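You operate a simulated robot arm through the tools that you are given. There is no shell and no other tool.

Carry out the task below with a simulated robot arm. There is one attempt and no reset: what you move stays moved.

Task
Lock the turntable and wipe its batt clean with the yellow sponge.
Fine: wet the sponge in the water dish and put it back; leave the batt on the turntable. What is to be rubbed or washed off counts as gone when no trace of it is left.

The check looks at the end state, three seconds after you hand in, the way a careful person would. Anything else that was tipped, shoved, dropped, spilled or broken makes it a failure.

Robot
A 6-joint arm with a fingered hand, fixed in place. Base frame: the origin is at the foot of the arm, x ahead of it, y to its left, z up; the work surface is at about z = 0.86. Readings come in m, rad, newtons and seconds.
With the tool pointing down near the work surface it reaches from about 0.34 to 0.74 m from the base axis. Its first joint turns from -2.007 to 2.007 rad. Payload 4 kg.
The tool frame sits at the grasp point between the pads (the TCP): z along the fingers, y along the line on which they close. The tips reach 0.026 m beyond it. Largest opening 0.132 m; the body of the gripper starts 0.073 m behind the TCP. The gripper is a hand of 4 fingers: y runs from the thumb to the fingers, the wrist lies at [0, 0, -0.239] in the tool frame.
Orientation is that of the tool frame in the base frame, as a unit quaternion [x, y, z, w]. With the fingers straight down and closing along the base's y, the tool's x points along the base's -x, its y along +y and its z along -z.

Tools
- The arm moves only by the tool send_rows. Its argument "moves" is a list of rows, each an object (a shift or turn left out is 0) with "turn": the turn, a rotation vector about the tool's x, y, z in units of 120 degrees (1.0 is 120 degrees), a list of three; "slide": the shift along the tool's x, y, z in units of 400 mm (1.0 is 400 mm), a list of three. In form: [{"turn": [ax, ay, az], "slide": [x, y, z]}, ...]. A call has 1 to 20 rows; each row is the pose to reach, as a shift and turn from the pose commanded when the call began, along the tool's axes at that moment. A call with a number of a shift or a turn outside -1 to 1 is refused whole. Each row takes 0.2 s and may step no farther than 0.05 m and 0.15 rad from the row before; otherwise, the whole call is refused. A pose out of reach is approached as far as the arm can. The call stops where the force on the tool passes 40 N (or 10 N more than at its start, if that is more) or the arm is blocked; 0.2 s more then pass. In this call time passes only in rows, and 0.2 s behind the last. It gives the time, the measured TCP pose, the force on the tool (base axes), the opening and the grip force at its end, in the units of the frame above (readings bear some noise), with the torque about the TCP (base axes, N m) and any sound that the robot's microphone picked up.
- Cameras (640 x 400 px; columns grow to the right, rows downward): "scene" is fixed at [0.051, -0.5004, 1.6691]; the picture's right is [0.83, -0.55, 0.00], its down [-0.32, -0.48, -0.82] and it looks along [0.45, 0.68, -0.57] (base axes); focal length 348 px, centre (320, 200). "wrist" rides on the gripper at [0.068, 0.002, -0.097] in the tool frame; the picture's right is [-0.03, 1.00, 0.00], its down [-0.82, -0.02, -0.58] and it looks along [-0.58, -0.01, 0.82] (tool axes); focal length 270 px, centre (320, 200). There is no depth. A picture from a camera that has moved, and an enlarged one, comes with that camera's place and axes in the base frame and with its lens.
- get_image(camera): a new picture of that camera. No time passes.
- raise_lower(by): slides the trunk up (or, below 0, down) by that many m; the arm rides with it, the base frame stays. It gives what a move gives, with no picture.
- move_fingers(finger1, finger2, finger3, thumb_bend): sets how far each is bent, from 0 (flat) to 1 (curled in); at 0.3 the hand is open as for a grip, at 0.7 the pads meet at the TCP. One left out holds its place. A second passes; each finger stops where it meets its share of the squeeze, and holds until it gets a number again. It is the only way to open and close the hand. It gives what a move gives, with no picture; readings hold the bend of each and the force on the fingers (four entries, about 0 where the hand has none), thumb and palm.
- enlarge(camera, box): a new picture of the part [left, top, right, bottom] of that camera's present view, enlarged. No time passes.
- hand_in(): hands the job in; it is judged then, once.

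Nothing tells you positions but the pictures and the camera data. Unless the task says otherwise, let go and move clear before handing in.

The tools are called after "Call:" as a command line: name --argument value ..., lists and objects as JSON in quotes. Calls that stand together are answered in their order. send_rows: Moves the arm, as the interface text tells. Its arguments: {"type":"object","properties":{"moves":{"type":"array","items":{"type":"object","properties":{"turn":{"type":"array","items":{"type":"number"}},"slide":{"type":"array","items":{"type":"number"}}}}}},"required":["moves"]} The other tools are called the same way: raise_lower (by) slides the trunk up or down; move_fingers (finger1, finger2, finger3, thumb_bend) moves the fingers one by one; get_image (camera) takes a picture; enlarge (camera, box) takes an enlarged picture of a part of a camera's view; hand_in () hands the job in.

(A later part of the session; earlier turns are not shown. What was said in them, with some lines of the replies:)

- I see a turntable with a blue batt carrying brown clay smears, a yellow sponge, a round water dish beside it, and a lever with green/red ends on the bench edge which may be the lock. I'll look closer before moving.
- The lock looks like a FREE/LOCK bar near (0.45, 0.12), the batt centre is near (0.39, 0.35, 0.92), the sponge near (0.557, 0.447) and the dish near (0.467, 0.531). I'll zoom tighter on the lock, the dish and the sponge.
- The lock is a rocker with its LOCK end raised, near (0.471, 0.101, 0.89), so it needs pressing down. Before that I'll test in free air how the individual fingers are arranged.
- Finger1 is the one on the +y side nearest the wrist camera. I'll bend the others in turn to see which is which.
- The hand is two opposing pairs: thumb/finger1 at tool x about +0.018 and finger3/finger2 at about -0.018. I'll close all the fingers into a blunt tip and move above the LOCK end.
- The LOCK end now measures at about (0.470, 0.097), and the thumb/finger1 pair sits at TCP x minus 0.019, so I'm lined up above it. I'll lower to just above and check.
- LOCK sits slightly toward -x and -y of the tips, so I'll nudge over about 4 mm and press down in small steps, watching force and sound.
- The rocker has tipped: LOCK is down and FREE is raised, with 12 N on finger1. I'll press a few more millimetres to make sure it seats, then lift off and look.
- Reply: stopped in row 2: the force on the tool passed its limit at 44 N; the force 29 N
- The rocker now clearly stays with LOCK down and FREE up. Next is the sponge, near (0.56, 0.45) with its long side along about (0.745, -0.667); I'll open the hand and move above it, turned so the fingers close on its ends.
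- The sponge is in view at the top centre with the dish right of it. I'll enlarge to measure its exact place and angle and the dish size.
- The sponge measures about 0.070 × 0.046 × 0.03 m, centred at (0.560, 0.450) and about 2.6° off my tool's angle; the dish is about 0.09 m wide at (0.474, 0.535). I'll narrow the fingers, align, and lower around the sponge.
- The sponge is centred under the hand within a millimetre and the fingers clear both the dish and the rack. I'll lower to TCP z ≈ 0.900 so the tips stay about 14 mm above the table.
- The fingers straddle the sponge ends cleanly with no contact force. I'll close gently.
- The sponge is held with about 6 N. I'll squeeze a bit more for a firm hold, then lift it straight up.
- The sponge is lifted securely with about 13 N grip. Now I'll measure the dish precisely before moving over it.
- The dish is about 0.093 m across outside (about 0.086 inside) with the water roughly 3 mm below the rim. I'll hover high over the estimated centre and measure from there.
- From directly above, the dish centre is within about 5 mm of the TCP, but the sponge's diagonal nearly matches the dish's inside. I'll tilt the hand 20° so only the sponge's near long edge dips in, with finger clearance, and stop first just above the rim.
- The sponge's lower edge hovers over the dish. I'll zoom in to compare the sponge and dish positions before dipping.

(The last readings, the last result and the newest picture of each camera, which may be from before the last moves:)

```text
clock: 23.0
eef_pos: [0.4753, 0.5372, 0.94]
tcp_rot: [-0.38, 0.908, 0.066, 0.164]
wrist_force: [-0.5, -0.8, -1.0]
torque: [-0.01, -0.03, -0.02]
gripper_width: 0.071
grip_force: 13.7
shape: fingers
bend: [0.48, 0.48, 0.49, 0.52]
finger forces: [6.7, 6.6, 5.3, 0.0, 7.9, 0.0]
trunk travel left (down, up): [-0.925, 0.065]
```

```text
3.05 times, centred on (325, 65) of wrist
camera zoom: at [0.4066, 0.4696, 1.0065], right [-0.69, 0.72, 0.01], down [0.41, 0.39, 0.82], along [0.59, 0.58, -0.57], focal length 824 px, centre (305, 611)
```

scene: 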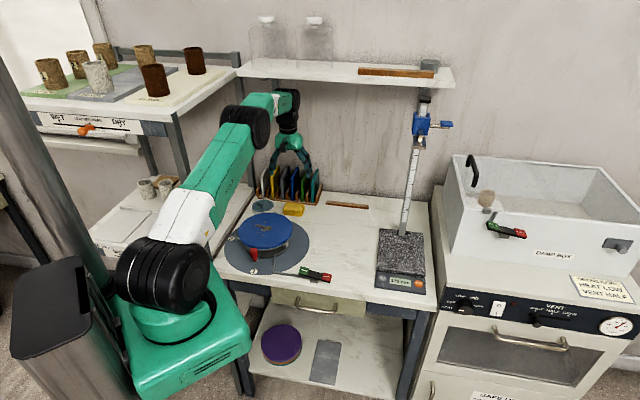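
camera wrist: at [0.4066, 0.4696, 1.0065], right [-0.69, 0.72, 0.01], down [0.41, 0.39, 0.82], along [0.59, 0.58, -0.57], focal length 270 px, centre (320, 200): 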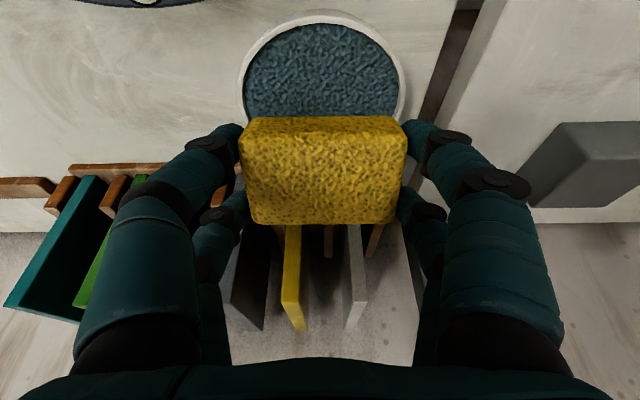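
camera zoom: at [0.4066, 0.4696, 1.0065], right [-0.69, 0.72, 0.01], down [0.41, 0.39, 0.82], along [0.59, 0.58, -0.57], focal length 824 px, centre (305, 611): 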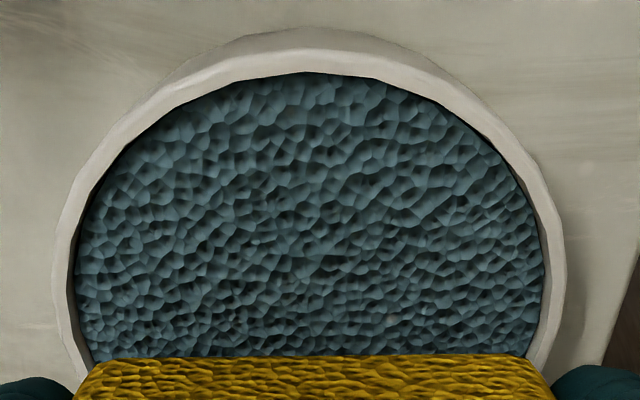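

The sponge is about 2 mm left of centre and the lower edge would land near mid-dish, with good clearance. I'll lower the edge about 22 mm vertically so it sits in the water, shifting 4 mm toward the base, and hold.

Call:
send_rows --moves '[{"slide": [0.009, -0.002, 0.005]}, {"slide": [0.015, -0.003, 0.018]}, {"slide": [0.02, -0.003, 0.03]}, {"slide": [0.024, -0.003, 0.04]}, {"slide": [0.0282, -0.003, 0.0483]}, {"slide": [0.0282, -0.003, 0.0483]}]'

Call:
enlarge --camera "scene" --box '[252, 185, 292, 215]'

Call:
get_image --camera "wrist"

```text
clock: 24.4
eef_pos: [0.473, 0.5336, 0.9195]
tcp_rot: [-0.379, 0.908, 0.069, 0.166]
wrist_force: [6.8, 1.4, 16.6]
torque: [-0.07, -0.17, 0.02]
gripper_width: 0.071
grip_force: 15.3
shape: fingers
bend: [0.49, 0.48, 0.49, 0.53]
finger forces: [7.0, 6.2, 6.6, 0.0, 9.8, 0.1]
trunk travel left (down, up): [-0.925, 0.065]
```

```text
13.33 times, centred on (272, 200) of scene
camera zoom: at [0.051, -0.5004, 1.6691], right [0.83, -0.55, 0.0], down [-0.32, -0.48, -0.82], along [0.45, 0.68, -0.57], focal length 4638 px, centre (960, 200)
```

zoom: 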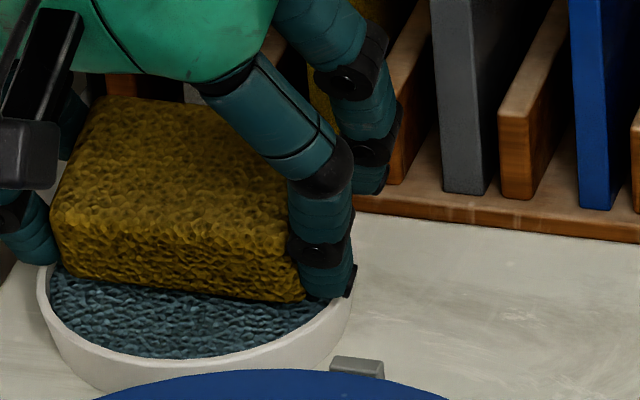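

```text
taken
camera wrist: at [0.4041, 0.4656, 0.9867], right [-0.69, 0.72, 0.01], down [0.41, 0.39, 0.83], along [0.59, 0.58, -0.56], focal length 270 px, centre (320, 200)
```

wrist: 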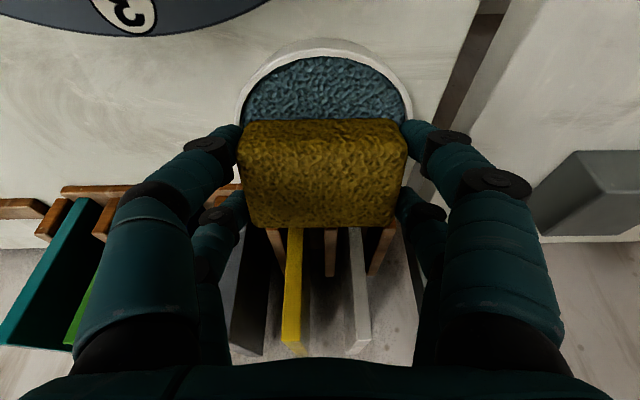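

The sponge has visibly darkened, so it is wet, and the dish hasn't shifted, though there's contact force on the bottom. I'll lift straight up and then level the hand again.

Call:
send_rows --moves '[{"slide": [-0.008, 0, -0.022]}, {"slide": [-0.025, 0, -0.07]}, {"slide": [-0.05, 0, -0.14]}, {"slide": [-0.075, 0, -0.206], "turn": [0, 0.04, 0]}, {"slide": [-0.094, 0, -0.2585], "turn": [0, 0.085, 0]}, {"slide": [-0.1, 0, -0.275], "turn": [0, 0.125, 0]}, {"slide": [-0.1, 0, -0.275], "turn": [0, 0.1667, 0]}]'

Call:
get_image --camera "wrist"

Call:
enlarge --camera "scene" --box '[215, 140, 315, 260]'

Call:
enlarge --camera "scene" --box '[252, 185, 292, 215]'

```text
clock: 26.0
eef_pos: [0.4714, 0.5339, 1.0337]
tcp_rot: [-0.386, 0.923, -0.001, 0.001]
wrist_force: [-0.1, 0.3, -0.5]
torque: [-0.01, 0.03, -0.01]
gripper_width: 0.0708
grip_force: 13.9
shape: fingers
bend: [0.49, 0.48, 0.49, 0.53]
finger forces: [7.3, 6.7, 6.0, 0.0, 8.0, 0.0]
trunk travel left (down, up): [-0.925, 0.065]
```

```text
taken
camera wrist: at [0.4234, 0.4876, 1.1295], right [-0.69, 0.72, 0.0], down [0.59, 0.57, 0.58], along [0.42, 0.4, -0.82], focal length 270 px, centre (320, 200)
```

wrist: 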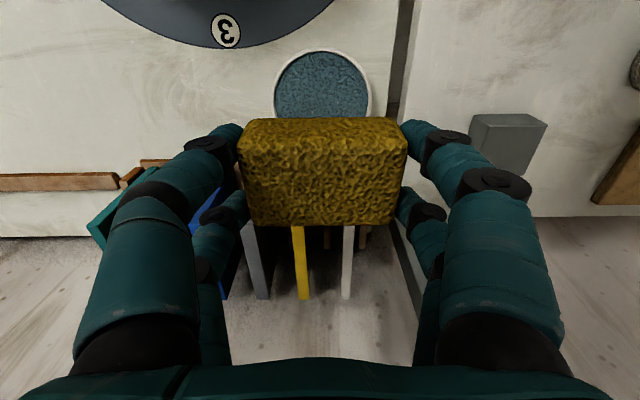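

```text
3.33 times, centred on (265, 200) of scene
camera zoom: at [0.051, -0.5004, 1.6691], right [0.83, -0.55, 0.0], down [-0.32, -0.48, -0.82], along [0.45, 0.68, -0.57], focal length 1159 px, centre (503, 200)
```

zoom: 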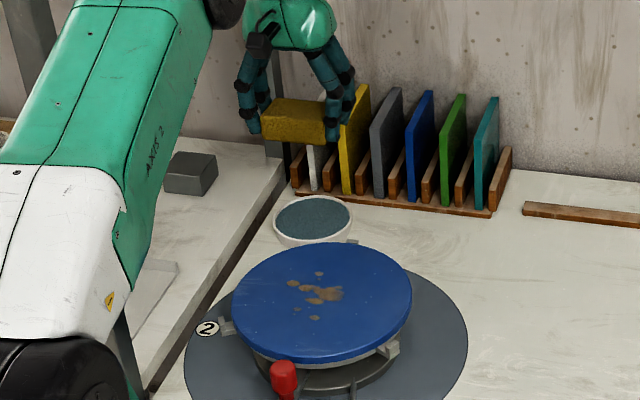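

```text
13.33 times, centred on (272, 200) of scene
camera zoom: at [0.051, -0.5004, 1.6691], right [0.83, -0.55, 0.0], down [-0.32, -0.48, -0.82], along [0.45, 0.68, -0.57], focal length 4638 px, centre (960, 200)
```

zoom: 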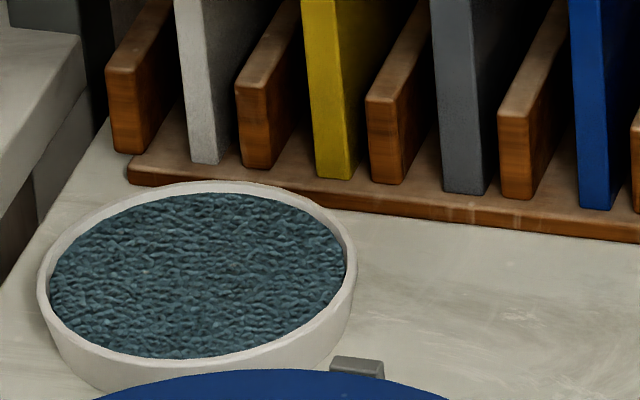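

The sponge is wet (darker) and the dish stands where it was. Next I'll move over the batt and look at the marks closely before wiping.

Call:
send_rows --moves '[{"slide": [0.05, -0.024, -0.03]}, {"slide": [0.12, -0.056, -0.06]}, {"slide": [0.19, -0.088, -0.09]}, {"slide": [0.26, -0.121, -0.09]}, {"slide": [0.33, -0.154, -0.09]}, {"slide": [0.373, -0.174, -0.09]}]'

Call:
get_image --camera "wrist"

Call:
enlarge --camera "wrist" --box '[220, 0, 420, 125]'

Call:
get_image --camera "scene"

```text
clock: 27.4
eef_pos: [0.4153, 0.3757, 1.0705]
tcp_rot: [-0.386, 0.923, 0.0, 0.002]
wrist_force: [0.1, -0.7, 0.7]
torque: [0.0, 0.0, 0.01]
gripper_width: 0.0711
grip_force: 14.3
shape: fingers
bend: [0.49, 0.48, 0.49, 0.53]
finger forces: [7.3, 6.8, 6.0, 0.0, 8.0, 0.0]
trunk travel left (down, up): [-0.925, 0.065]
```

```text
taken
camera wrist: at [0.3673, 0.3287, 1.1662], right [-0.69, 0.72, 0.0], down [0.59, 0.57, 0.58], along [0.42, 0.4, -0.81], focal length 270 px, centre (320, 200)
```

wrist: 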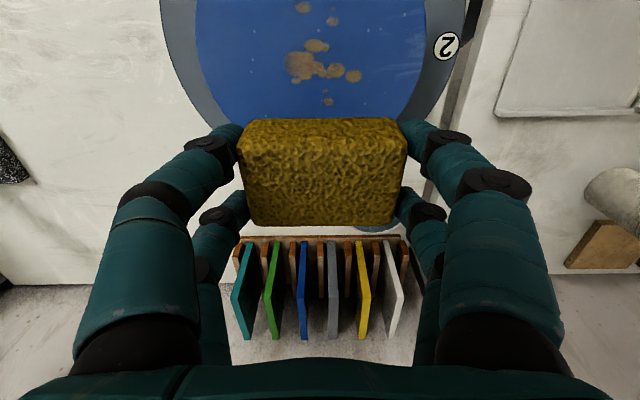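

```text
3.20 times, centred on (320, 62) of wrist
camera zoom: at [0.3673, 0.3287, 1.1662], right [-0.69, 0.72, 0.0], down [0.59, 0.57, 0.58], along [0.42, 0.4, -0.81], focal length 865 px, centre (320, 640)
```

zoom: 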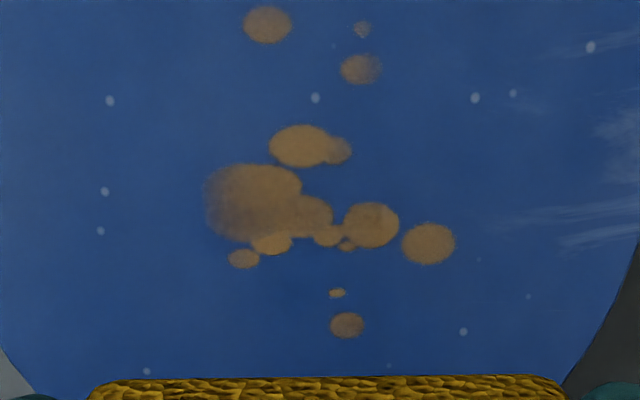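

```text
taken
```

scene: 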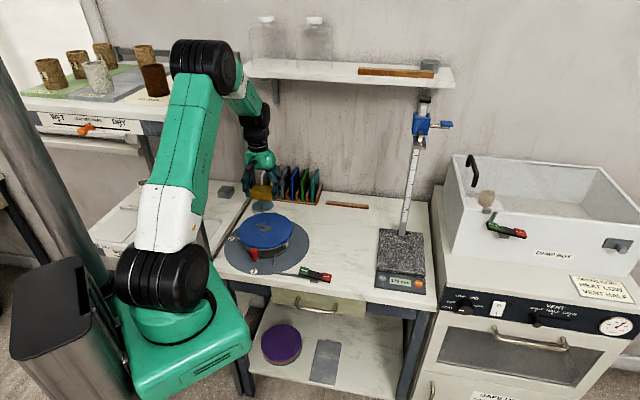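

The marks span about 8 × 6.5 cm around the batt centre, and the faint white dots look like surface texture. I'll position the sponge at the far edge of the first lane, about 6 mm above the batt, then feel for contact.

Call:
send_rows --moves '[{"slide": [-0.034, 0.046, 0.05]}, {"slide": [-0.034, 0.046, 0.14]}, {"slide": [-0.034, 0.046, 0.21]}, {"slide": [-0.034, 0.046, 0.255]}]'

Call:
enlarge --camera "scene" --box '[220, 160, 320, 260]'

Call:
get_image --camera "wrist"

```text
clock: 28.4
eef_pos: [0.4148, 0.4001, 0.9685]
tcp_rot: [-0.385, 0.923, 0.0, 0.002]
wrist_force: [-0.1, 0.1, -0.1]
torque: [0.02, -0.01, -0.02]
gripper_width: 0.071
grip_force: 14.2
shape: fingers
bend: [0.49, 0.48, 0.49, 0.53]
finger forces: [7.3, 6.7, 6.0, 0.0, 7.9, 0.1]
trunk travel left (down, up): [-0.925, 0.065]
```

```text
4.00 times, centred on (270, 210) of scene
camera zoom: at [0.051, -0.5004, 1.6691], right [0.83, -0.55, 0.0], down [-0.32, -0.48, -0.82], along [0.45, 0.68, -0.57], focal length 1391 px, centre (520, 160)
```

zoom: 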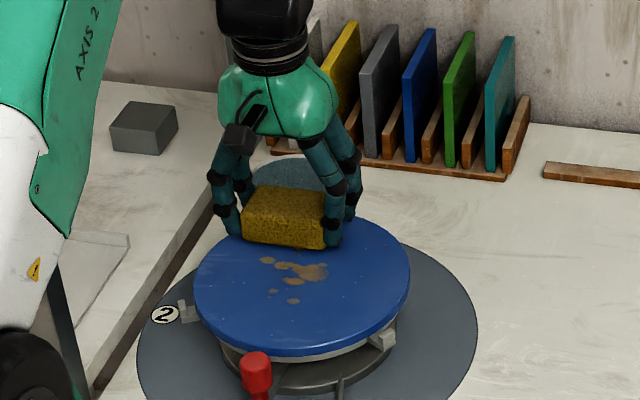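

```text
taken
camera wrist: at [0.3663, 0.3537, 1.0637], right [-0.69, 0.72, 0.0], down [0.59, 0.57, 0.58], along [0.42, 0.4, -0.81], focal length 270 px, centre (320, 200)
```

wrist: 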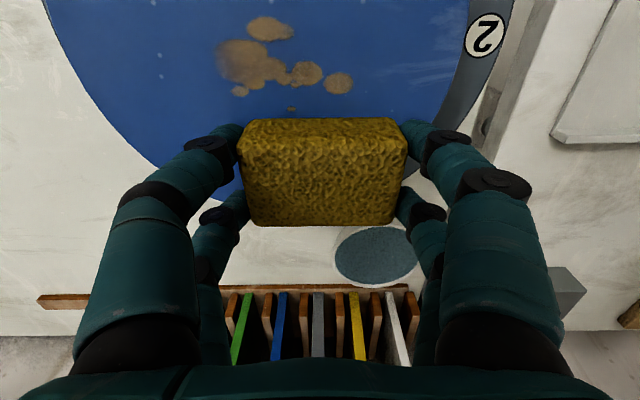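

The sponge hovers just above the far part of the batt. I'll creep down to feel contact.

Call:
send_rows --moves '[{"slide": [0, 0, 0.006]}, {"slide": [0, 0, 0.012]}, {"slide": [0, 0, 0.018]}, {"slide": [0, 0, 0.022]}]'

Call:
enlarge --camera "scene" --box '[240, 180, 300, 230]'

```text
clock: 29.4
eef_pos: [0.413, 0.4007, 0.9618]
tcp_rot: [-0.385, 0.923, 0.001, 0.004]
wrist_force: [3.2, -2.2, 22.7]
torque: [-0.11, -0.09, 0.01]
gripper_width: 0.0708
grip_force: 14.9
shape: fingers
bend: [0.49, 0.5, 0.5, 0.53]
finger forces: [6.9, 6.8, 6.9, 0.0, 9.9, 0.0]
trunk travel left (down, up): [-0.925, 0.065]
```

```text
8.00 times, centred on (270, 205) of scene
camera zoom: at [0.051, -0.5004, 1.6691], right [0.83, -0.55, 0.0], down [-0.32, -0.48, -0.82], along [0.45, 0.68, -0.57], focal length 2782 px, centre (720, 160)
```

zoom: 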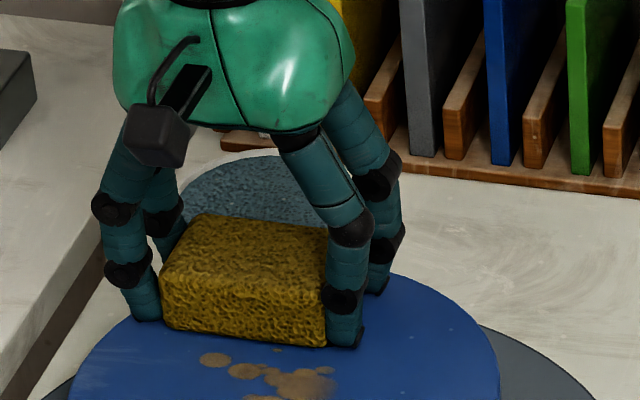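

Contact is felt at TCP z ≈ 0.963 with 23 N, which is more than needed. I'll ease off about 2 mm and wipe the first lane toward the base.

Call:
send_rows --moves '[{"slide": [0, 0, -0.005]}, {"slide": [0.025, 0, -0.005]}, {"slide": [0.05, 0, -0.005]}, {"slide": [0.075, 0, -0.005]}, {"slide": [0.1, 0, -0.005]}, {"slide": [0.125, 0, -0.005]}]'

Call:
enlarge --camera "scene" --box '[230, 180, 310, 250]'

Call:
get_image --camera "wrist"

```text
clock: 30.8
eef_pos: [0.3774, 0.3636, 0.9617]
tcp_rot: [-0.386, 0.923, -0.001, 0.002]
wrist_force: [3.1, 3.1, 14.9]
torque: [0.09, -0.04, -0.02]
gripper_width: 0.071
grip_force: 14.7
shape: fingers
bend: [0.49, 0.5, 0.5, 0.53]
finger forces: [7.6, 7.4, 6.0, 0.0, 9.0, 0.0]
trunk travel left (down, up): [-0.925, 0.065]
```

```text
5.71 times, centred on (270, 215) of scene
camera zoom: at [0.051, -0.5004, 1.6691], right [0.83, -0.55, 0.0], down [-0.32, -0.48, -0.82], along [0.45, 0.68, -0.57], focal length 1988 px, centre (606, 114)
```

zoom: 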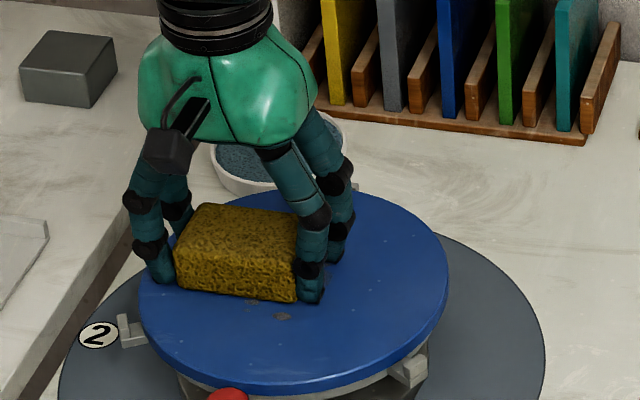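

```text
taken
camera wrist: at [0.3285, 0.3172, 1.0575], right [-0.69, 0.72, 0.0], down [0.59, 0.57, 0.58], along [0.42, 0.4, -0.81], focal length 270 px, centre (320, 200)
```

wrist: 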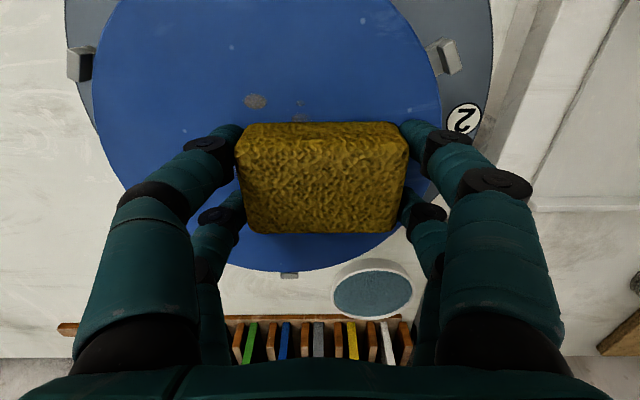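

The wipe works well: most of the big blobs are gone after one pass, with a trace left near the front and right. I'll continue this lane, shift over to the second lane and wipe back.

Call:
send_rows --moves '[{"slide": [0.025, 0, 0]}, {"slide": [0.05, 0, 0]}, {"slide": [0.075, 0, 0]}, {"slide": [0.1, 0, 0]}, {"slide": [0.12, 0, 0]}, {"slide": [0.12, -0.022, 0]}, {"slide": [0.12, -0.044, 0]}, {"slide": [0.12, -0.066, 0]}, {"slide": [0.12, -0.0875, 0]}, {"slide": [0.095, -0.0875, 0]}, {"slide": [0.07, -0.0875, 0]}, {"slide": [0.045, -0.0875, 0]}, {"slide": [0.02, -0.0875, 0]}, {"slide": [-0.005, -0.0875, 0]}, {"slide": [-0.03, -0.0875, 0]}, {"slide": [-0.055, -0.0875, 0]}, {"slide": [-0.08, -0.0875, 0]}, {"slide": [-0.105, -0.0875, 0]}]'

Call:
enlarge --camera "scene" --box '[230, 180, 310, 250]'

Call:
get_image --camera "wrist"

```text
clock: 34.6
eef_pos: [0.4329, 0.3701, 0.9612]
tcp_rot: [-0.385, 0.923, 0.0, 0.002]
wrist_force: [1.2, 0.9, 1.9]
torque: [0.02, -0.02, -0.01]
gripper_width: 0.0712
grip_force: 14.1
shape: fingers
bend: [0.48, 0.49, 0.5, 0.53]
finger forces: [7.2, 7.0, 6.0, 0.0, 8.2, 0.0]
trunk travel left (down, up): [-0.925, 0.065]
```

```text
5.71 times, centred on (270, 215) of scene
camera zoom: at [0.051, -0.5004, 1.6691], right [0.83, -0.55, 0.0], down [-0.32, -0.48, -0.82], along [0.45, 0.68, -0.57], focal length 1988 px, centre (606, 114)
```

zoom: 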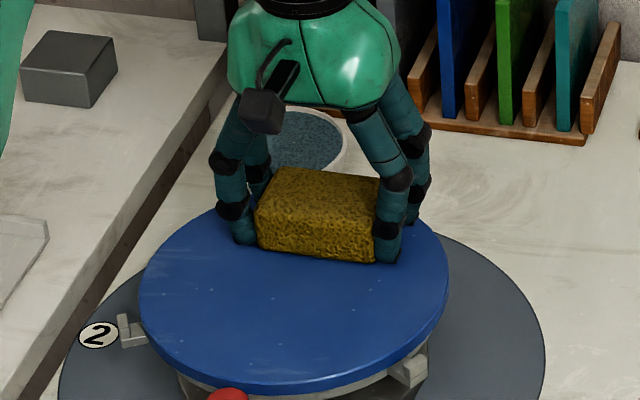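

```text
taken
camera wrist: at [0.384, 0.3229, 1.0577], right [-0.69, 0.72, 0.0], down [0.59, 0.57, 0.58], along [0.42, 0.4, -0.81], focal length 270 px, centre (320, 200)
```

wrist: 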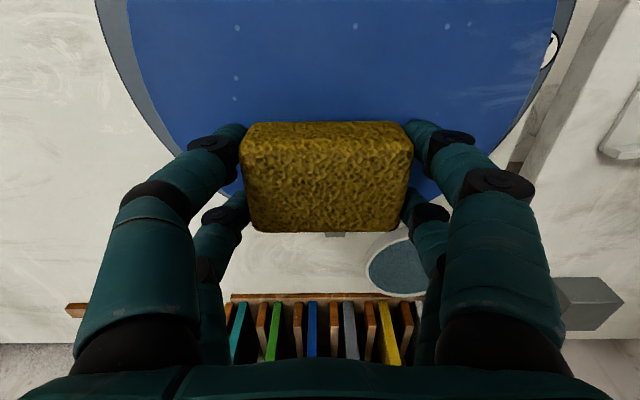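

The visible area looks clean now. For certainty I'll make another pass with slightly more pressure down the middle and back over the first lane.

Call:
send_rows --moves '[{"slide": [0, 0, 0.004]}, {"slide": [0.025, 0.02, 0.004]}, {"slide": [0.05, 0.035, 0.004]}, {"slide": [0.075, 0.035, 0.004]}, {"slide": [0.1, 0.035, 0.004]}, {"slide": [0.125, 0.035, 0.004]}, {"slide": [0.15, 0.035, 0.004]}, {"slide": [0.175, 0.035, 0.004]}, {"slide": [0.2, 0.035, 0.004]}, {"slide": [0.215, 0.035, 0.004]}, {"slide": [0.215, 0.06, 0.004]}, {"slide": [0.2, 0.085, 0.004]}, {"slide": [0.175, 0.1, 0.004]}, {"slide": [0.15, 0.1, 0.004]}, {"slide": [0.125, 0.1, 0.004]}, {"slide": [0.1, 0.1, 0.004]}, {"slide": [0.075, 0.1, 0.004]}, {"slide": [0.05, 0.1, 0.004]}, {"slide": [0.025, 0.09, 0.004]}, {"slide": [0.0, 0.06, 0.004]}]'

Call:
get_image --camera "wrist"

```text
clock: 38.8
eef_pos: [0.417, 0.3872, 0.9605]
tcp_rot: [-0.385, 0.923, 0.0, 0.002]
wrist_force: [-0.1, 0.1, -0.2]
torque: [0.03, 0.02, 0.02]
gripper_width: 0.0712
grip_force: 14.0
shape: fingers
bend: [0.49, 0.49, 0.5, 0.53]
finger forces: [7.3, 6.8, 5.8, 0.0, 8.2, 0.0]
trunk travel left (down, up): [-0.925, 0.065]
```

```text
taken
camera wrist: at [0.3681, 0.3394, 1.056], right [-0.69, 0.72, 0.0], down [0.59, 0.57, 0.58], along [0.42, 0.4, -0.81], focal length 270 px, centre (320, 200)
```

wrist: 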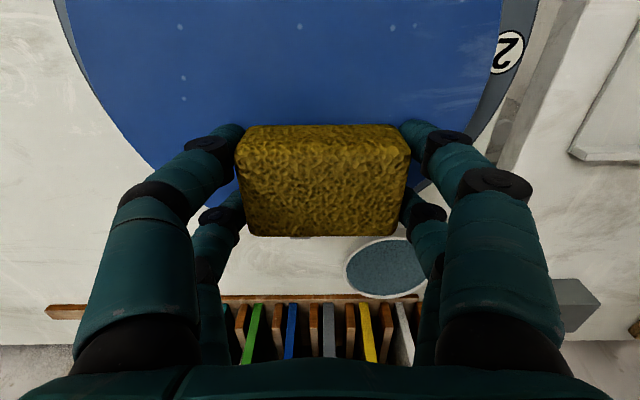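

Force is nearly zero now, as the sponge has ridden up a few millimetres in the grip. I'll lift and inspect the whole batt.

Call:
send_rows --moves '[{"slide": [0, 0, -0.03]}, {"slide": [-0.03, 0, -0.1]}, {"slide": [-0.06, 0, -0.18]}, {"slide": [-0.1, 0, -0.25]}, {"slide": [-0.15, 0, -0.3]}]'

Call:
get_image --camera "wrist"

Call:
enlarge --camera "wrist" --box '[200, 0, 420, 130]'

Call:
enlarge --camera "scene" --box '[230, 205, 300, 255]'

Call:
enlarge --camera "scene" --box '[200, 150, 360, 290]'

```text
clock: 40.0
eef_pos: [0.4557, 0.4305, 1.0799]
tcp_rot: [-0.385, 0.923, -0.001, 0.002]
wrist_force: [-0.3, -0.7, -0.2]
torque: [0.01, -0.04, 0.01]
gripper_width: 0.071
grip_force: 13.9
shape: fingers
bend: [0.49, 0.49, 0.5, 0.53]
finger forces: [7.2, 6.7, 5.8, 0.1, 8.2, 0.0]
trunk travel left (down, up): [-0.925, 0.065]
```

```text
taken
camera wrist: at [0.4071, 0.3824, 1.1757], right [-0.69, 0.72, 0.0], down [0.59, 0.57, 0.58], along [0.42, 0.4, -0.81], focal length 270 px, centre (320, 200)
```

wrist: 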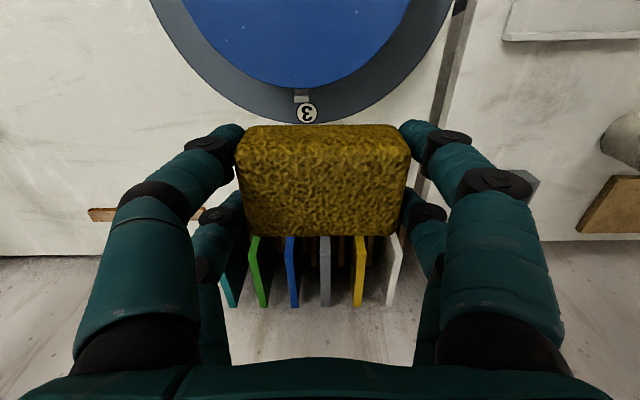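

```text
2.91 times, centred on (310, 65) of wrist
camera zoom: at [0.4071, 0.3824, 1.1757], right [-0.69, 0.72, 0.0], down [0.59, 0.57, 0.58], along [0.42, 0.4, -0.81], focal length 786 px, centre (349, 593)
```

zoom: 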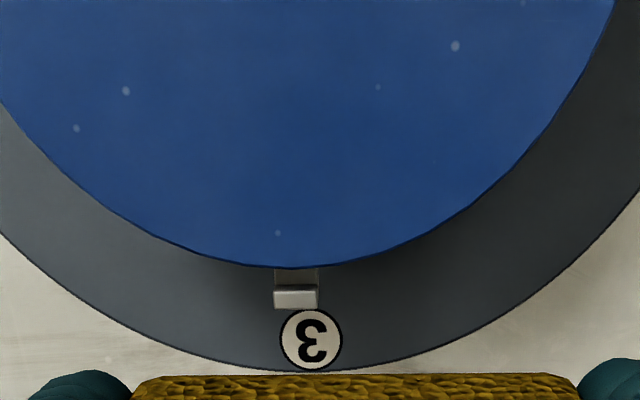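

```text
8.00 times, centred on (265, 230) of scene
camera zoom: at [0.051, -0.5004, 1.6691], right [0.83, -0.55, 0.0], down [-0.32, -0.48, -0.82], along [0.45, 0.68, -0.57], focal length 2782 px, centre (760, -40)
```

zoom: 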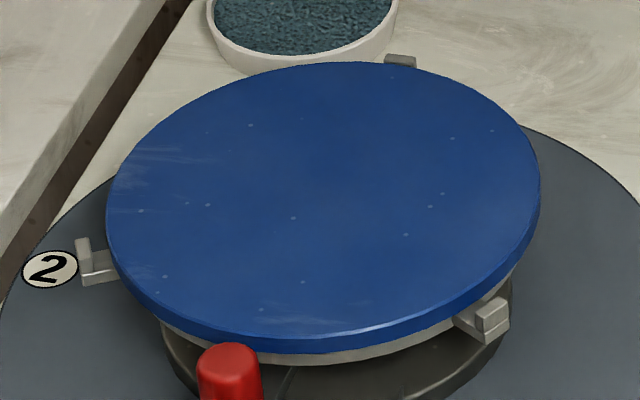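

```text
2.86 times, centred on (280, 220) of scene
camera zoom: at [0.051, -0.5004, 1.6691], right [0.83, -0.55, 0.0], down [-0.32, -0.48, -0.82], along [0.45, 0.68, -0.57], focal length 994 px, centre (434, 143)
```

zoom: 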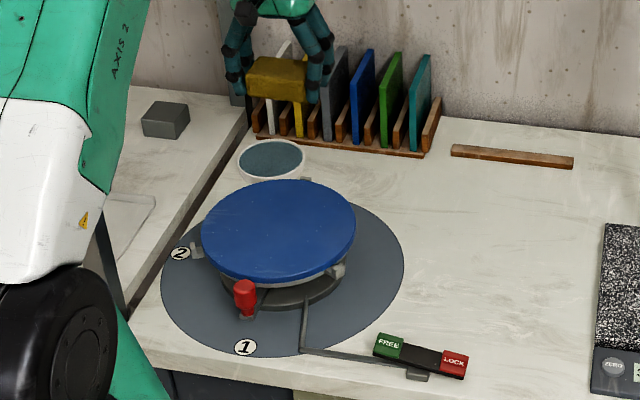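

The batt looks clean from the scene camera, with only the original faint dots in the surface. I'll check close up from the wrist camera to be sure no faint trace is left.

Call:
send_rows --moves '[{"slide": [0.06, -0.01, 0]}, {"slide": [0.12, -0.02, 0]}, {"slide": [0.17, -0.025, 0.0]}]'

Call:
enlarge --camera "wrist" --box '[220, 0, 420, 125]'

Call:
enlarge --camera "wrist" --box '[270, 0, 370, 62]'

Call:
enlarge --camera "wrist" --box '[270, 55, 370, 118]'

Call:
enlarge --camera "scene" --box '[245, 215, 285, 240]'

```text
clock: 40.8
eef_pos: [0.415, 0.373, 1.0811]
tcp_rot: [-0.385, 0.923, -0.001, 0.003]
wrist_force: [-0.4, -0.8, -0.4]
torque: [0.03, 0.04, -0.01]
gripper_width: 0.0712
grip_force: 14.6
shape: fingers
bend: [0.49, 0.49, 0.5, 0.53]
finger forces: [7.2, 6.7, 5.8, 0.0, 8.2, 0.0]
trunk travel left (down, up): [-0.925, 0.065]
```

```text
3.20 times, centred on (320, 62) of wrist
camera zoom: at [0.3674, 0.3258, 1.1765], right [-0.69, 0.72, 0.0], down [0.59, 0.57, 0.58], along [0.42, 0.4, -0.81], focal length 865 px, centre (320, 640)
```

zoom: 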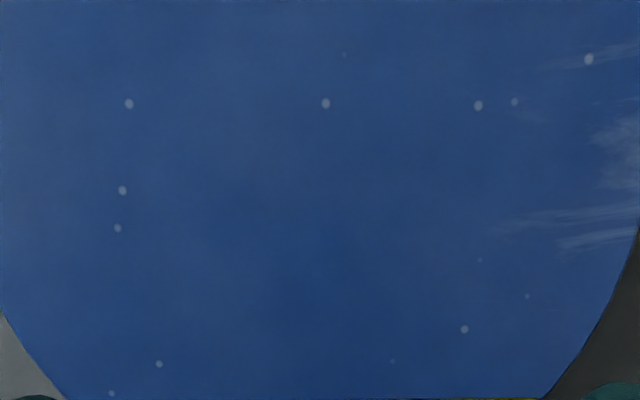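

```text
6.40 times, centred on (320, 31) of wrist
camera zoom: at [0.3674, 0.3258, 1.1765], right [-0.69, 0.72, 0.0], down [0.59, 0.57, 0.58], along [0.42, 0.4, -0.81], focal length 1730 px, centre (320, 1282)
```

zoom: 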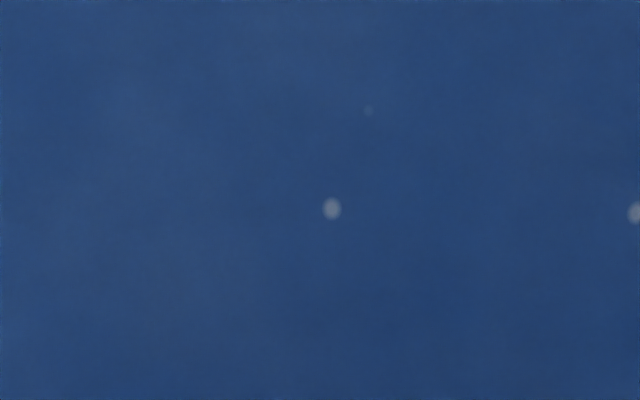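

```text
6.35 times, centred on (320, 86) of wrist
camera zoom: at [0.3674, 0.3258, 1.1765], right [-0.69, 0.72, 0.0], down [0.59, 0.57, 0.58], along [0.42, 0.4, -0.81], focal length 1716 px, centre (320, 921)
```

zoom: 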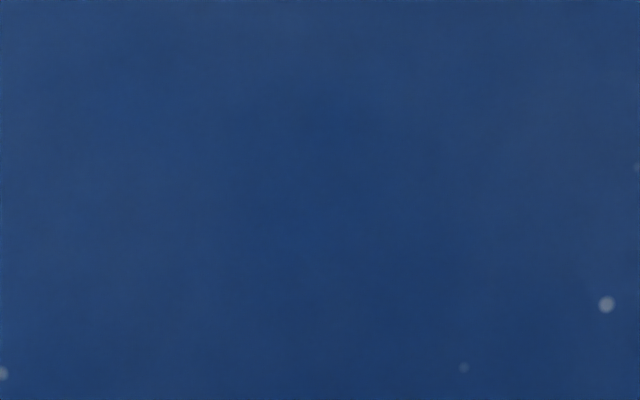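

```text
16.00 times, centred on (265, 228) of scene
camera zoom: at [0.051, -0.5004, 1.6691], right [0.83, -0.55, 0.0], down [-0.32, -0.48, -0.82], along [0.45, 0.68, -0.57], focal length 5565 px, centre (1200, -240)
```

zoom: 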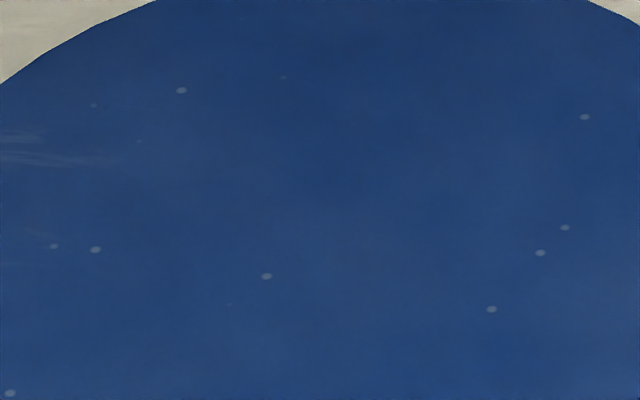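

The batt is clean with no brown left; the white dots are unchanged where I wiped, so they belong to the surface. Now I'll carry the sponge back above its original spot at (0.563, 0.449).

Call:
send_rows --moves '[{"slide": [-0.08, -0.026, 0]}, {"slide": [-0.16, -0.052, 0]}, {"slide": [-0.24, -0.078, 0]}, {"slide": [-0.32, -0.104, 0]}, {"slide": [-0.395, -0.1305, 0]}, {"slide": [-0.395, -0.1305, 0.1]}, {"slide": [-0.395, -0.1305, 0.2]}, {"slide": [-0.395, -0.1305, 0.3]}, {"slide": [-0.395, -0.1305, 0.37]}]'

Call:
get_image --camera "wrist"

Call:
enlarge --camera "scene" --box '[250, 165, 330, 225]'

```text
clock: 42.8
eef_pos: [0.5645, 0.4507, 0.9325]
tcp_rot: [-0.385, 0.923, 0.0, 0.003]
wrist_force: [0.6, -1.0, 0.1]
torque: [-0.01, 0.01, -0.03]
gripper_width: 0.0707
grip_force: 13.9
shape: fingers
bend: [0.49, 0.49, 0.5, 0.53]
finger forces: [7.2, 6.7, 5.7, 0.0, 8.0, 0.1]
trunk travel left (down, up): [-0.925, 0.065]
```

```text
taken
camera wrist: at [0.5154, 0.4039, 1.0276], right [-0.69, 0.72, 0.0], down [0.59, 0.57, 0.58], along [0.42, 0.4, -0.81], focal length 270 px, centre (320, 200)
```

wrist: 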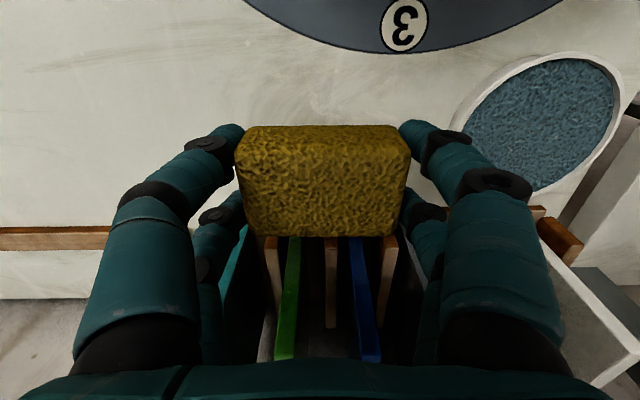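

```text
6.67 times, centred on (290, 195) of scene
camera zoom: at [0.051, -0.5004, 1.6691], right [0.83, -0.55, 0.0], down [-0.32, -0.48, -0.82], along [0.45, 0.68, -0.57], focal length 2319 px, centre (520, 233)
```

zoom: 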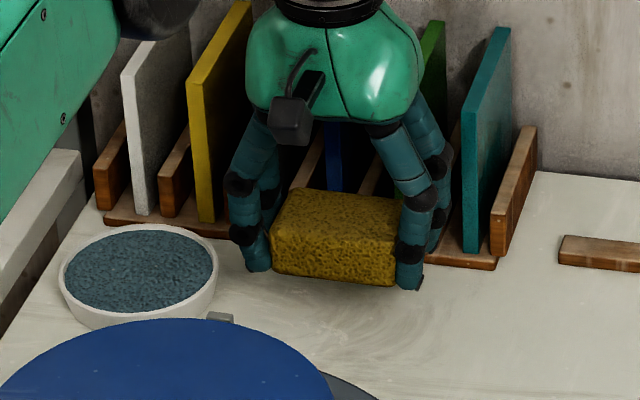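

The sponge is above its original spot. It has slid up a few millimetres in the grip, so I'll lower to z ≈ 0.90 first and then creep until it touches the table.

Call:
send_rows --moves '[{"slide": [0, 0, 0.04]}, {"slide": [0, 0, 0.075]}, {"slide": [0, 0, 0.081]}, {"slide": [0, 0, 0.086]}]'

Call:
enlarge --camera "scene" --box '[250, 165, 330, 225]'

```text
clock: 43.8
eef_pos: [0.565, 0.4506, 0.896]
tcp_rot: [-0.384, 0.923, -0.001, 0.002]
wrist_force: [0.3, 0.4, 0.6]
torque: [0.02, -0.01, -0.01]
gripper_width: 0.0713
grip_force: 13.7
shape: fingers
bend: [0.49, 0.49, 0.5, 0.53]
finger forces: [7.2, 6.6, 5.8, 0.0, 8.1, 0.0]
trunk travel left (down, up): [-0.925, 0.065]
```

```text
6.67 times, centred on (290, 195) of scene
camera zoom: at [0.051, -0.5004, 1.6691], right [0.83, -0.55, 0.0], down [-0.32, -0.48, -0.82], along [0.45, 0.68, -0.57], focal length 2319 px, centre (520, 233)
```

zoom: 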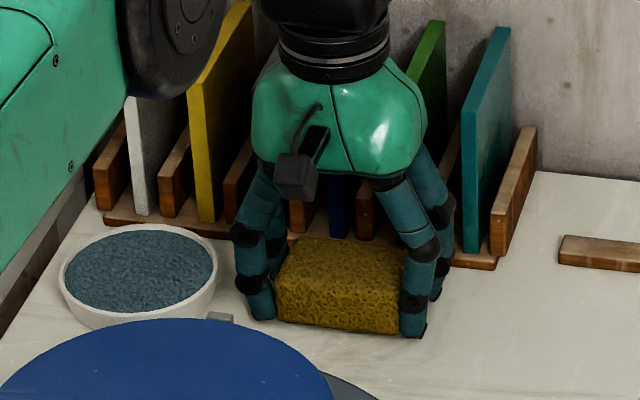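

Still no contact; the sponge bottom is a few millimetres above the table. I'll creep down in 1 mm steps while shifting 2 mm back toward its original position.

Call:
send_rows --moves '[{"slide": [0.003, 0, 0.0025]}, {"slide": [0.005, 0, 0.005]}, {"slide": [0.005, 0, 0.0075]}, {"slide": [0.005, 0, 0.009]}]'

```text
clock: 44.8
eef_pos: [0.5635, 0.4479, 0.8958]
tcp_rot: [-0.385, 0.923, -0.002, 0.002]
wrist_force: [0.3, -0.2, -0.9]
torque: [0.0, 0.0, -0.01]
gripper_width: 0.071
grip_force: 14.1
shape: fingers
bend: [0.49, 0.49, 0.5, 0.53]
finger forces: [7.2, 6.7, 5.7, 0.0, 8.0, 0.1]
trunk travel left (down, up): [-0.925, 0.065]
```

No contact yet at z ≈ 0.895. I'll continue creeping down.

Call:
send_rows --moves '[{"slide": [0, 0, 0.0025]}, {"slide": [0, 0, 0.005]}, {"slide": [0, 0, 0.0075]}]'

Call:
enlarge --camera "scene" --box '[265, 190, 315, 220]'

```text
clock: 45.6
eef_pos: [0.5632, 0.4486, 0.8922]
tcp_rot: [-0.385, 0.923, 0.0, 0.003]
wrist_force: [-0.3, -2.5, 6.3]
torque: [0.01, 0.15, 0.05]
gripper_width: 0.0709
grip_force: 15.5
shape: fingers
bend: [0.49, 0.49, 0.5, 0.53]
finger forces: [9.7, 6.5, 5.8, 0.0, 8.4, 0.1]
trunk travel left (down, up): [-0.925, 0.065]
```

```text
12.80 times, centred on (290, 205) of scene
camera zoom: at [0.051, -0.5004, 1.6691], right [0.83, -0.55, 0.0], down [-0.32, -0.48, -0.82], along [0.45, 0.68, -0.57], focal length 4452 px, centre (704, 136)
```

zoom: 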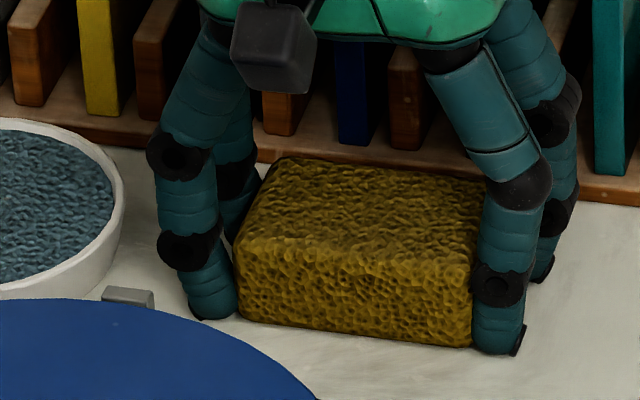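

The sponge touches the table with about 6 N. I'll open the fingers just enough to release it, clear of the dish.

Call:
move_fingers --finger1 0.44 --finger2 0.44 --finger3 0.44 --thumb_bend 0.44

Call:
enlarge --camera "scene" --box '[265, 190, 315, 220]'

Call:
get_image --camera "wrist"

```text
clock: 46.6
eef_pos: [0.5633, 0.4481, 0.892]
tcp_rot: [-0.385, 0.923, 0.001, 0.002]
wrist_force: [2.5, 0.6, 8.3]
torque: [0.25, 0.38, -0.06]
gripper_width: 0.0846
grip_force: 4.4
shape: fingers
bend: [0.46, 0.44, 0.44, 0.44]
finger forces: [8.8, 0.1, 0.0, 0.0, 0.0, 0.1]
trunk travel left (down, up): [-0.925, 0.065]
```

```text
12.80 times, centred on (290, 205) of scene
camera zoom: at [0.051, -0.5004, 1.6691], right [0.83, -0.55, 0.0], down [-0.32, -0.48, -0.82], along [0.45, 0.68, -0.57], focal length 4452 px, centre (704, 136)
```

zoom: 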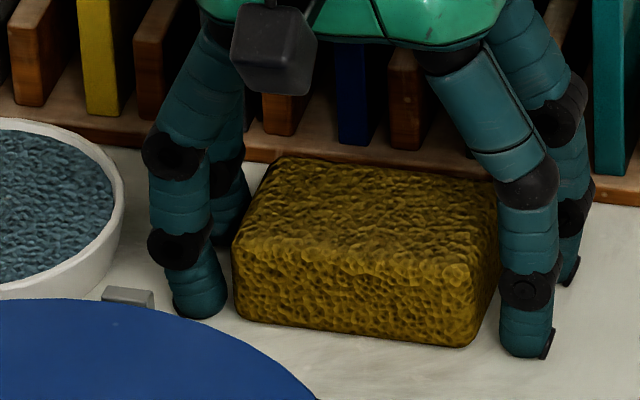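

```text
taken
camera wrist: at [0.5151, 0.4019, 0.9878], right [-0.69, 0.72, 0.0], down [0.59, 0.56, 0.58], along [0.42, 0.4, -0.81], focal length 270 px, centre (320, 200)
```

wrist: 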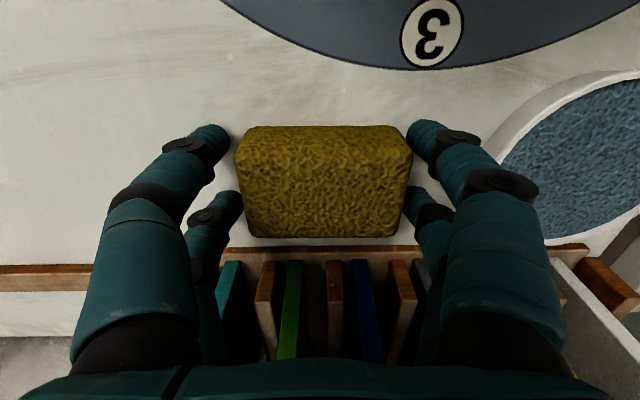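

The sponge is released; finger1's tip is only resting on the table. I'll lift straight up slowly and check that the sponge stays put.

Call:
send_rows --moves '[{"slide": [0, 0, -0.008]}, {"slide": [0, 0, -0.016]}, {"slide": [0, 0, -0.03]}]'

Call:
enlarge --camera "scene" --box '[265, 190, 315, 220]'

Call:
get_image --camera "wrist"

```text
clock: 47.4
eef_pos: [0.5645, 0.4478, 0.9023]
tcp_rot: [-0.385, 0.923, -0.002, 0.002]
wrist_force: [-0.1, -0.6, 0.6]
torque: [-0.02, -0.02, 0.01]
gripper_width: 0.0858
grip_force: 0.0
shape: fingers
bend: [0.44, 0.44, 0.44, 0.44]
finger forces: [0.0, 0.0, 0.1, 0.0, 0.0, 0.0]
trunk travel left (down, up): [-0.925, 0.065]
```

```text
12.80 times, centred on (290, 205) of scene
camera zoom: at [0.051, -0.5004, 1.6691], right [0.83, -0.55, 0.0], down [-0.32, -0.48, -0.82], along [0.45, 0.68, -0.57], focal length 4452 px, centre (704, 136)
```

zoom: 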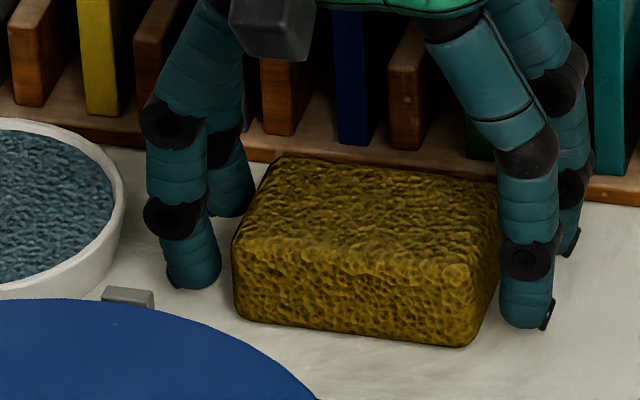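

```text
taken
camera wrist: at [0.5154, 0.4019, 0.9989], right [-0.69, 0.72, 0.0], down [0.59, 0.57, 0.58], along [0.42, 0.4, -0.81], focal length 270 px, centre (320, 200)
```

wrist: 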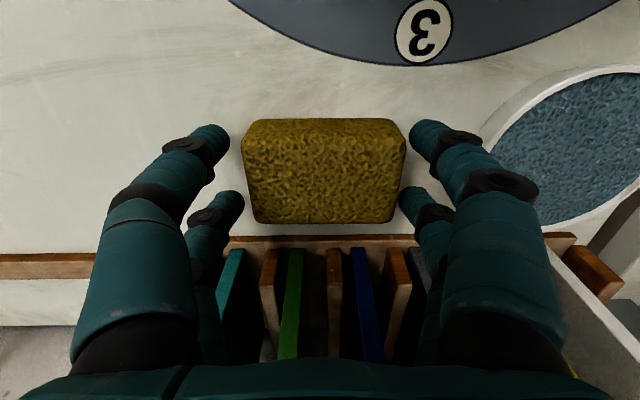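

The sponge sits back at its original place. I'll raise the hand well clear and make a final inspection.

Call:
send_rows --moves '[{"slide": [0, 0, -0.06]}, {"slide": [0, 0, -0.15]}, {"slide": [0, 0, -0.25]}, {"slide": [0, 0, -0.35]}, {"slide": [0, 0, -0.45]}, {"slide": [0.1, 0, -0.5]}, {"slide": [0.2, 0, -0.55]}, {"slide": [0.3, 0, -0.6]}]'

Call:
get_image --camera "scene"

Call:
enlarge --camera "scene" --box '[210, 165, 350, 290]'

Call:
get_image --camera "wrist"

```text
clock: 49.2
eef_pos: [0.4759, 0.3612, 1.143]
tcp_rot: [-0.385, 0.923, 0.0, 0.003]
wrist_force: [0.1, 0.3, 0.4]
torque: [0.03, -0.04, -0.02]
gripper_width: 0.0857
grip_force: 0.1
shape: fingers
bend: [0.44, 0.44, 0.44, 0.44]
finger forces: [0.0, 0.0, 0.0, 0.1, 0.0, 0.0]
trunk travel left (down, up): [-0.925, 0.065]
```

```text
taken
```

scene: 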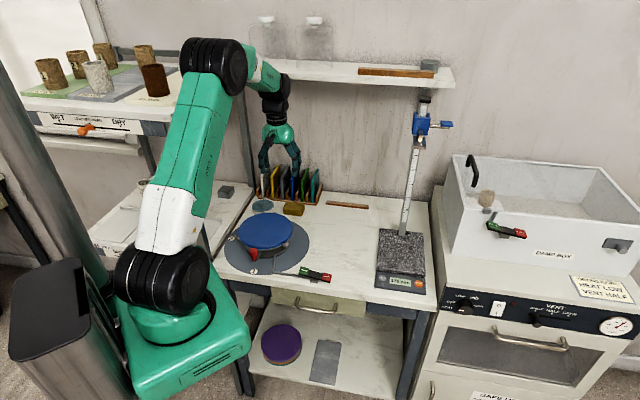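

```text
3.20 times, centred on (280, 228) of scene
camera zoom: at [0.051, -0.5004, 1.6691], right [0.83, -0.55, 0.0], down [-0.32, -0.48, -0.82], along [0.45, 0.68, -0.57], focal length 1113 px, centre (448, 112)
```

zoom: 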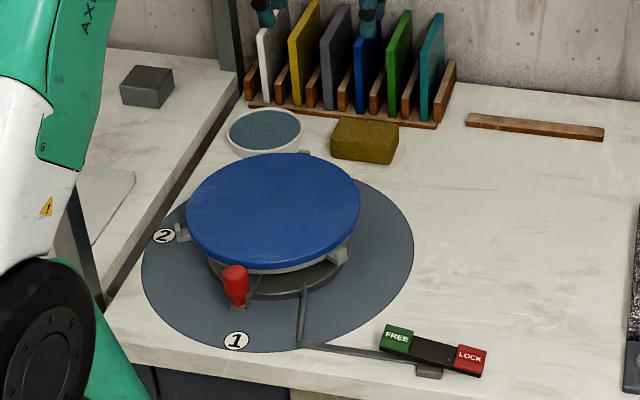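

```text
taken
camera wrist: at [0.4272, 0.3149, 1.239], right [-0.69, 0.72, 0.0], down [0.58, 0.56, 0.58], along [0.42, 0.4, -0.81], focal length 270 px, centre (320, 200)
```

wrist: 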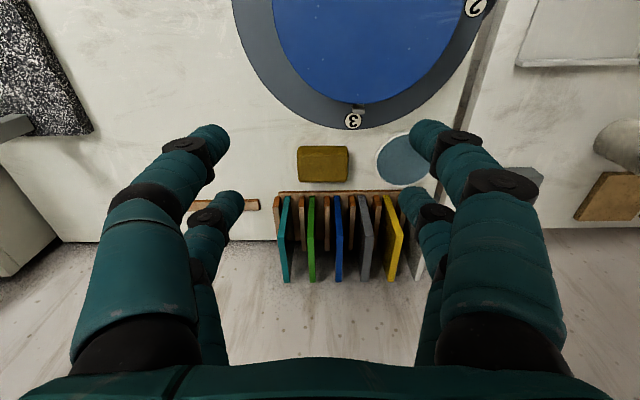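

Final check: the rocker shows LOCK down, the batt is clean and unmoved on the turntable, the wet sponge is back in its original place, and the dish, rack and everything else stand where they were. The hand is open and clear, so I'm handing in.

Call:
hand_in

```text
The job is handed in.
```

The turntable is locked and its batt is wiped clean. I've handed the job in, but no verdict has come back yet.

- **Lock:** I pressed the LOCK end of the rocker down until it stopped, and it stayed down after I lifted off.
- **Sponge:** I dipped one edge in the water dish and it darkened, so it was wet. After wiping, I set it back where it had been, to within a few millimetres by the pictures.
- **Batt:** I wiped across the marked area several times. Close-up pictures from both cameras showed no brown left. The faint white dots and pale streaks were there from the start. The dots in the wiped area didn't change, so I took them to be part of the surface.
- **Everything else:** The batt and turntable hadn't moved or turned. The dish, tile rack and other things on the bench were where they started. The hand was open and clear when I handed in.

While I was releasing the sponge, one fingertip rested lightly on the table (about 9 N). It left nothing visible.
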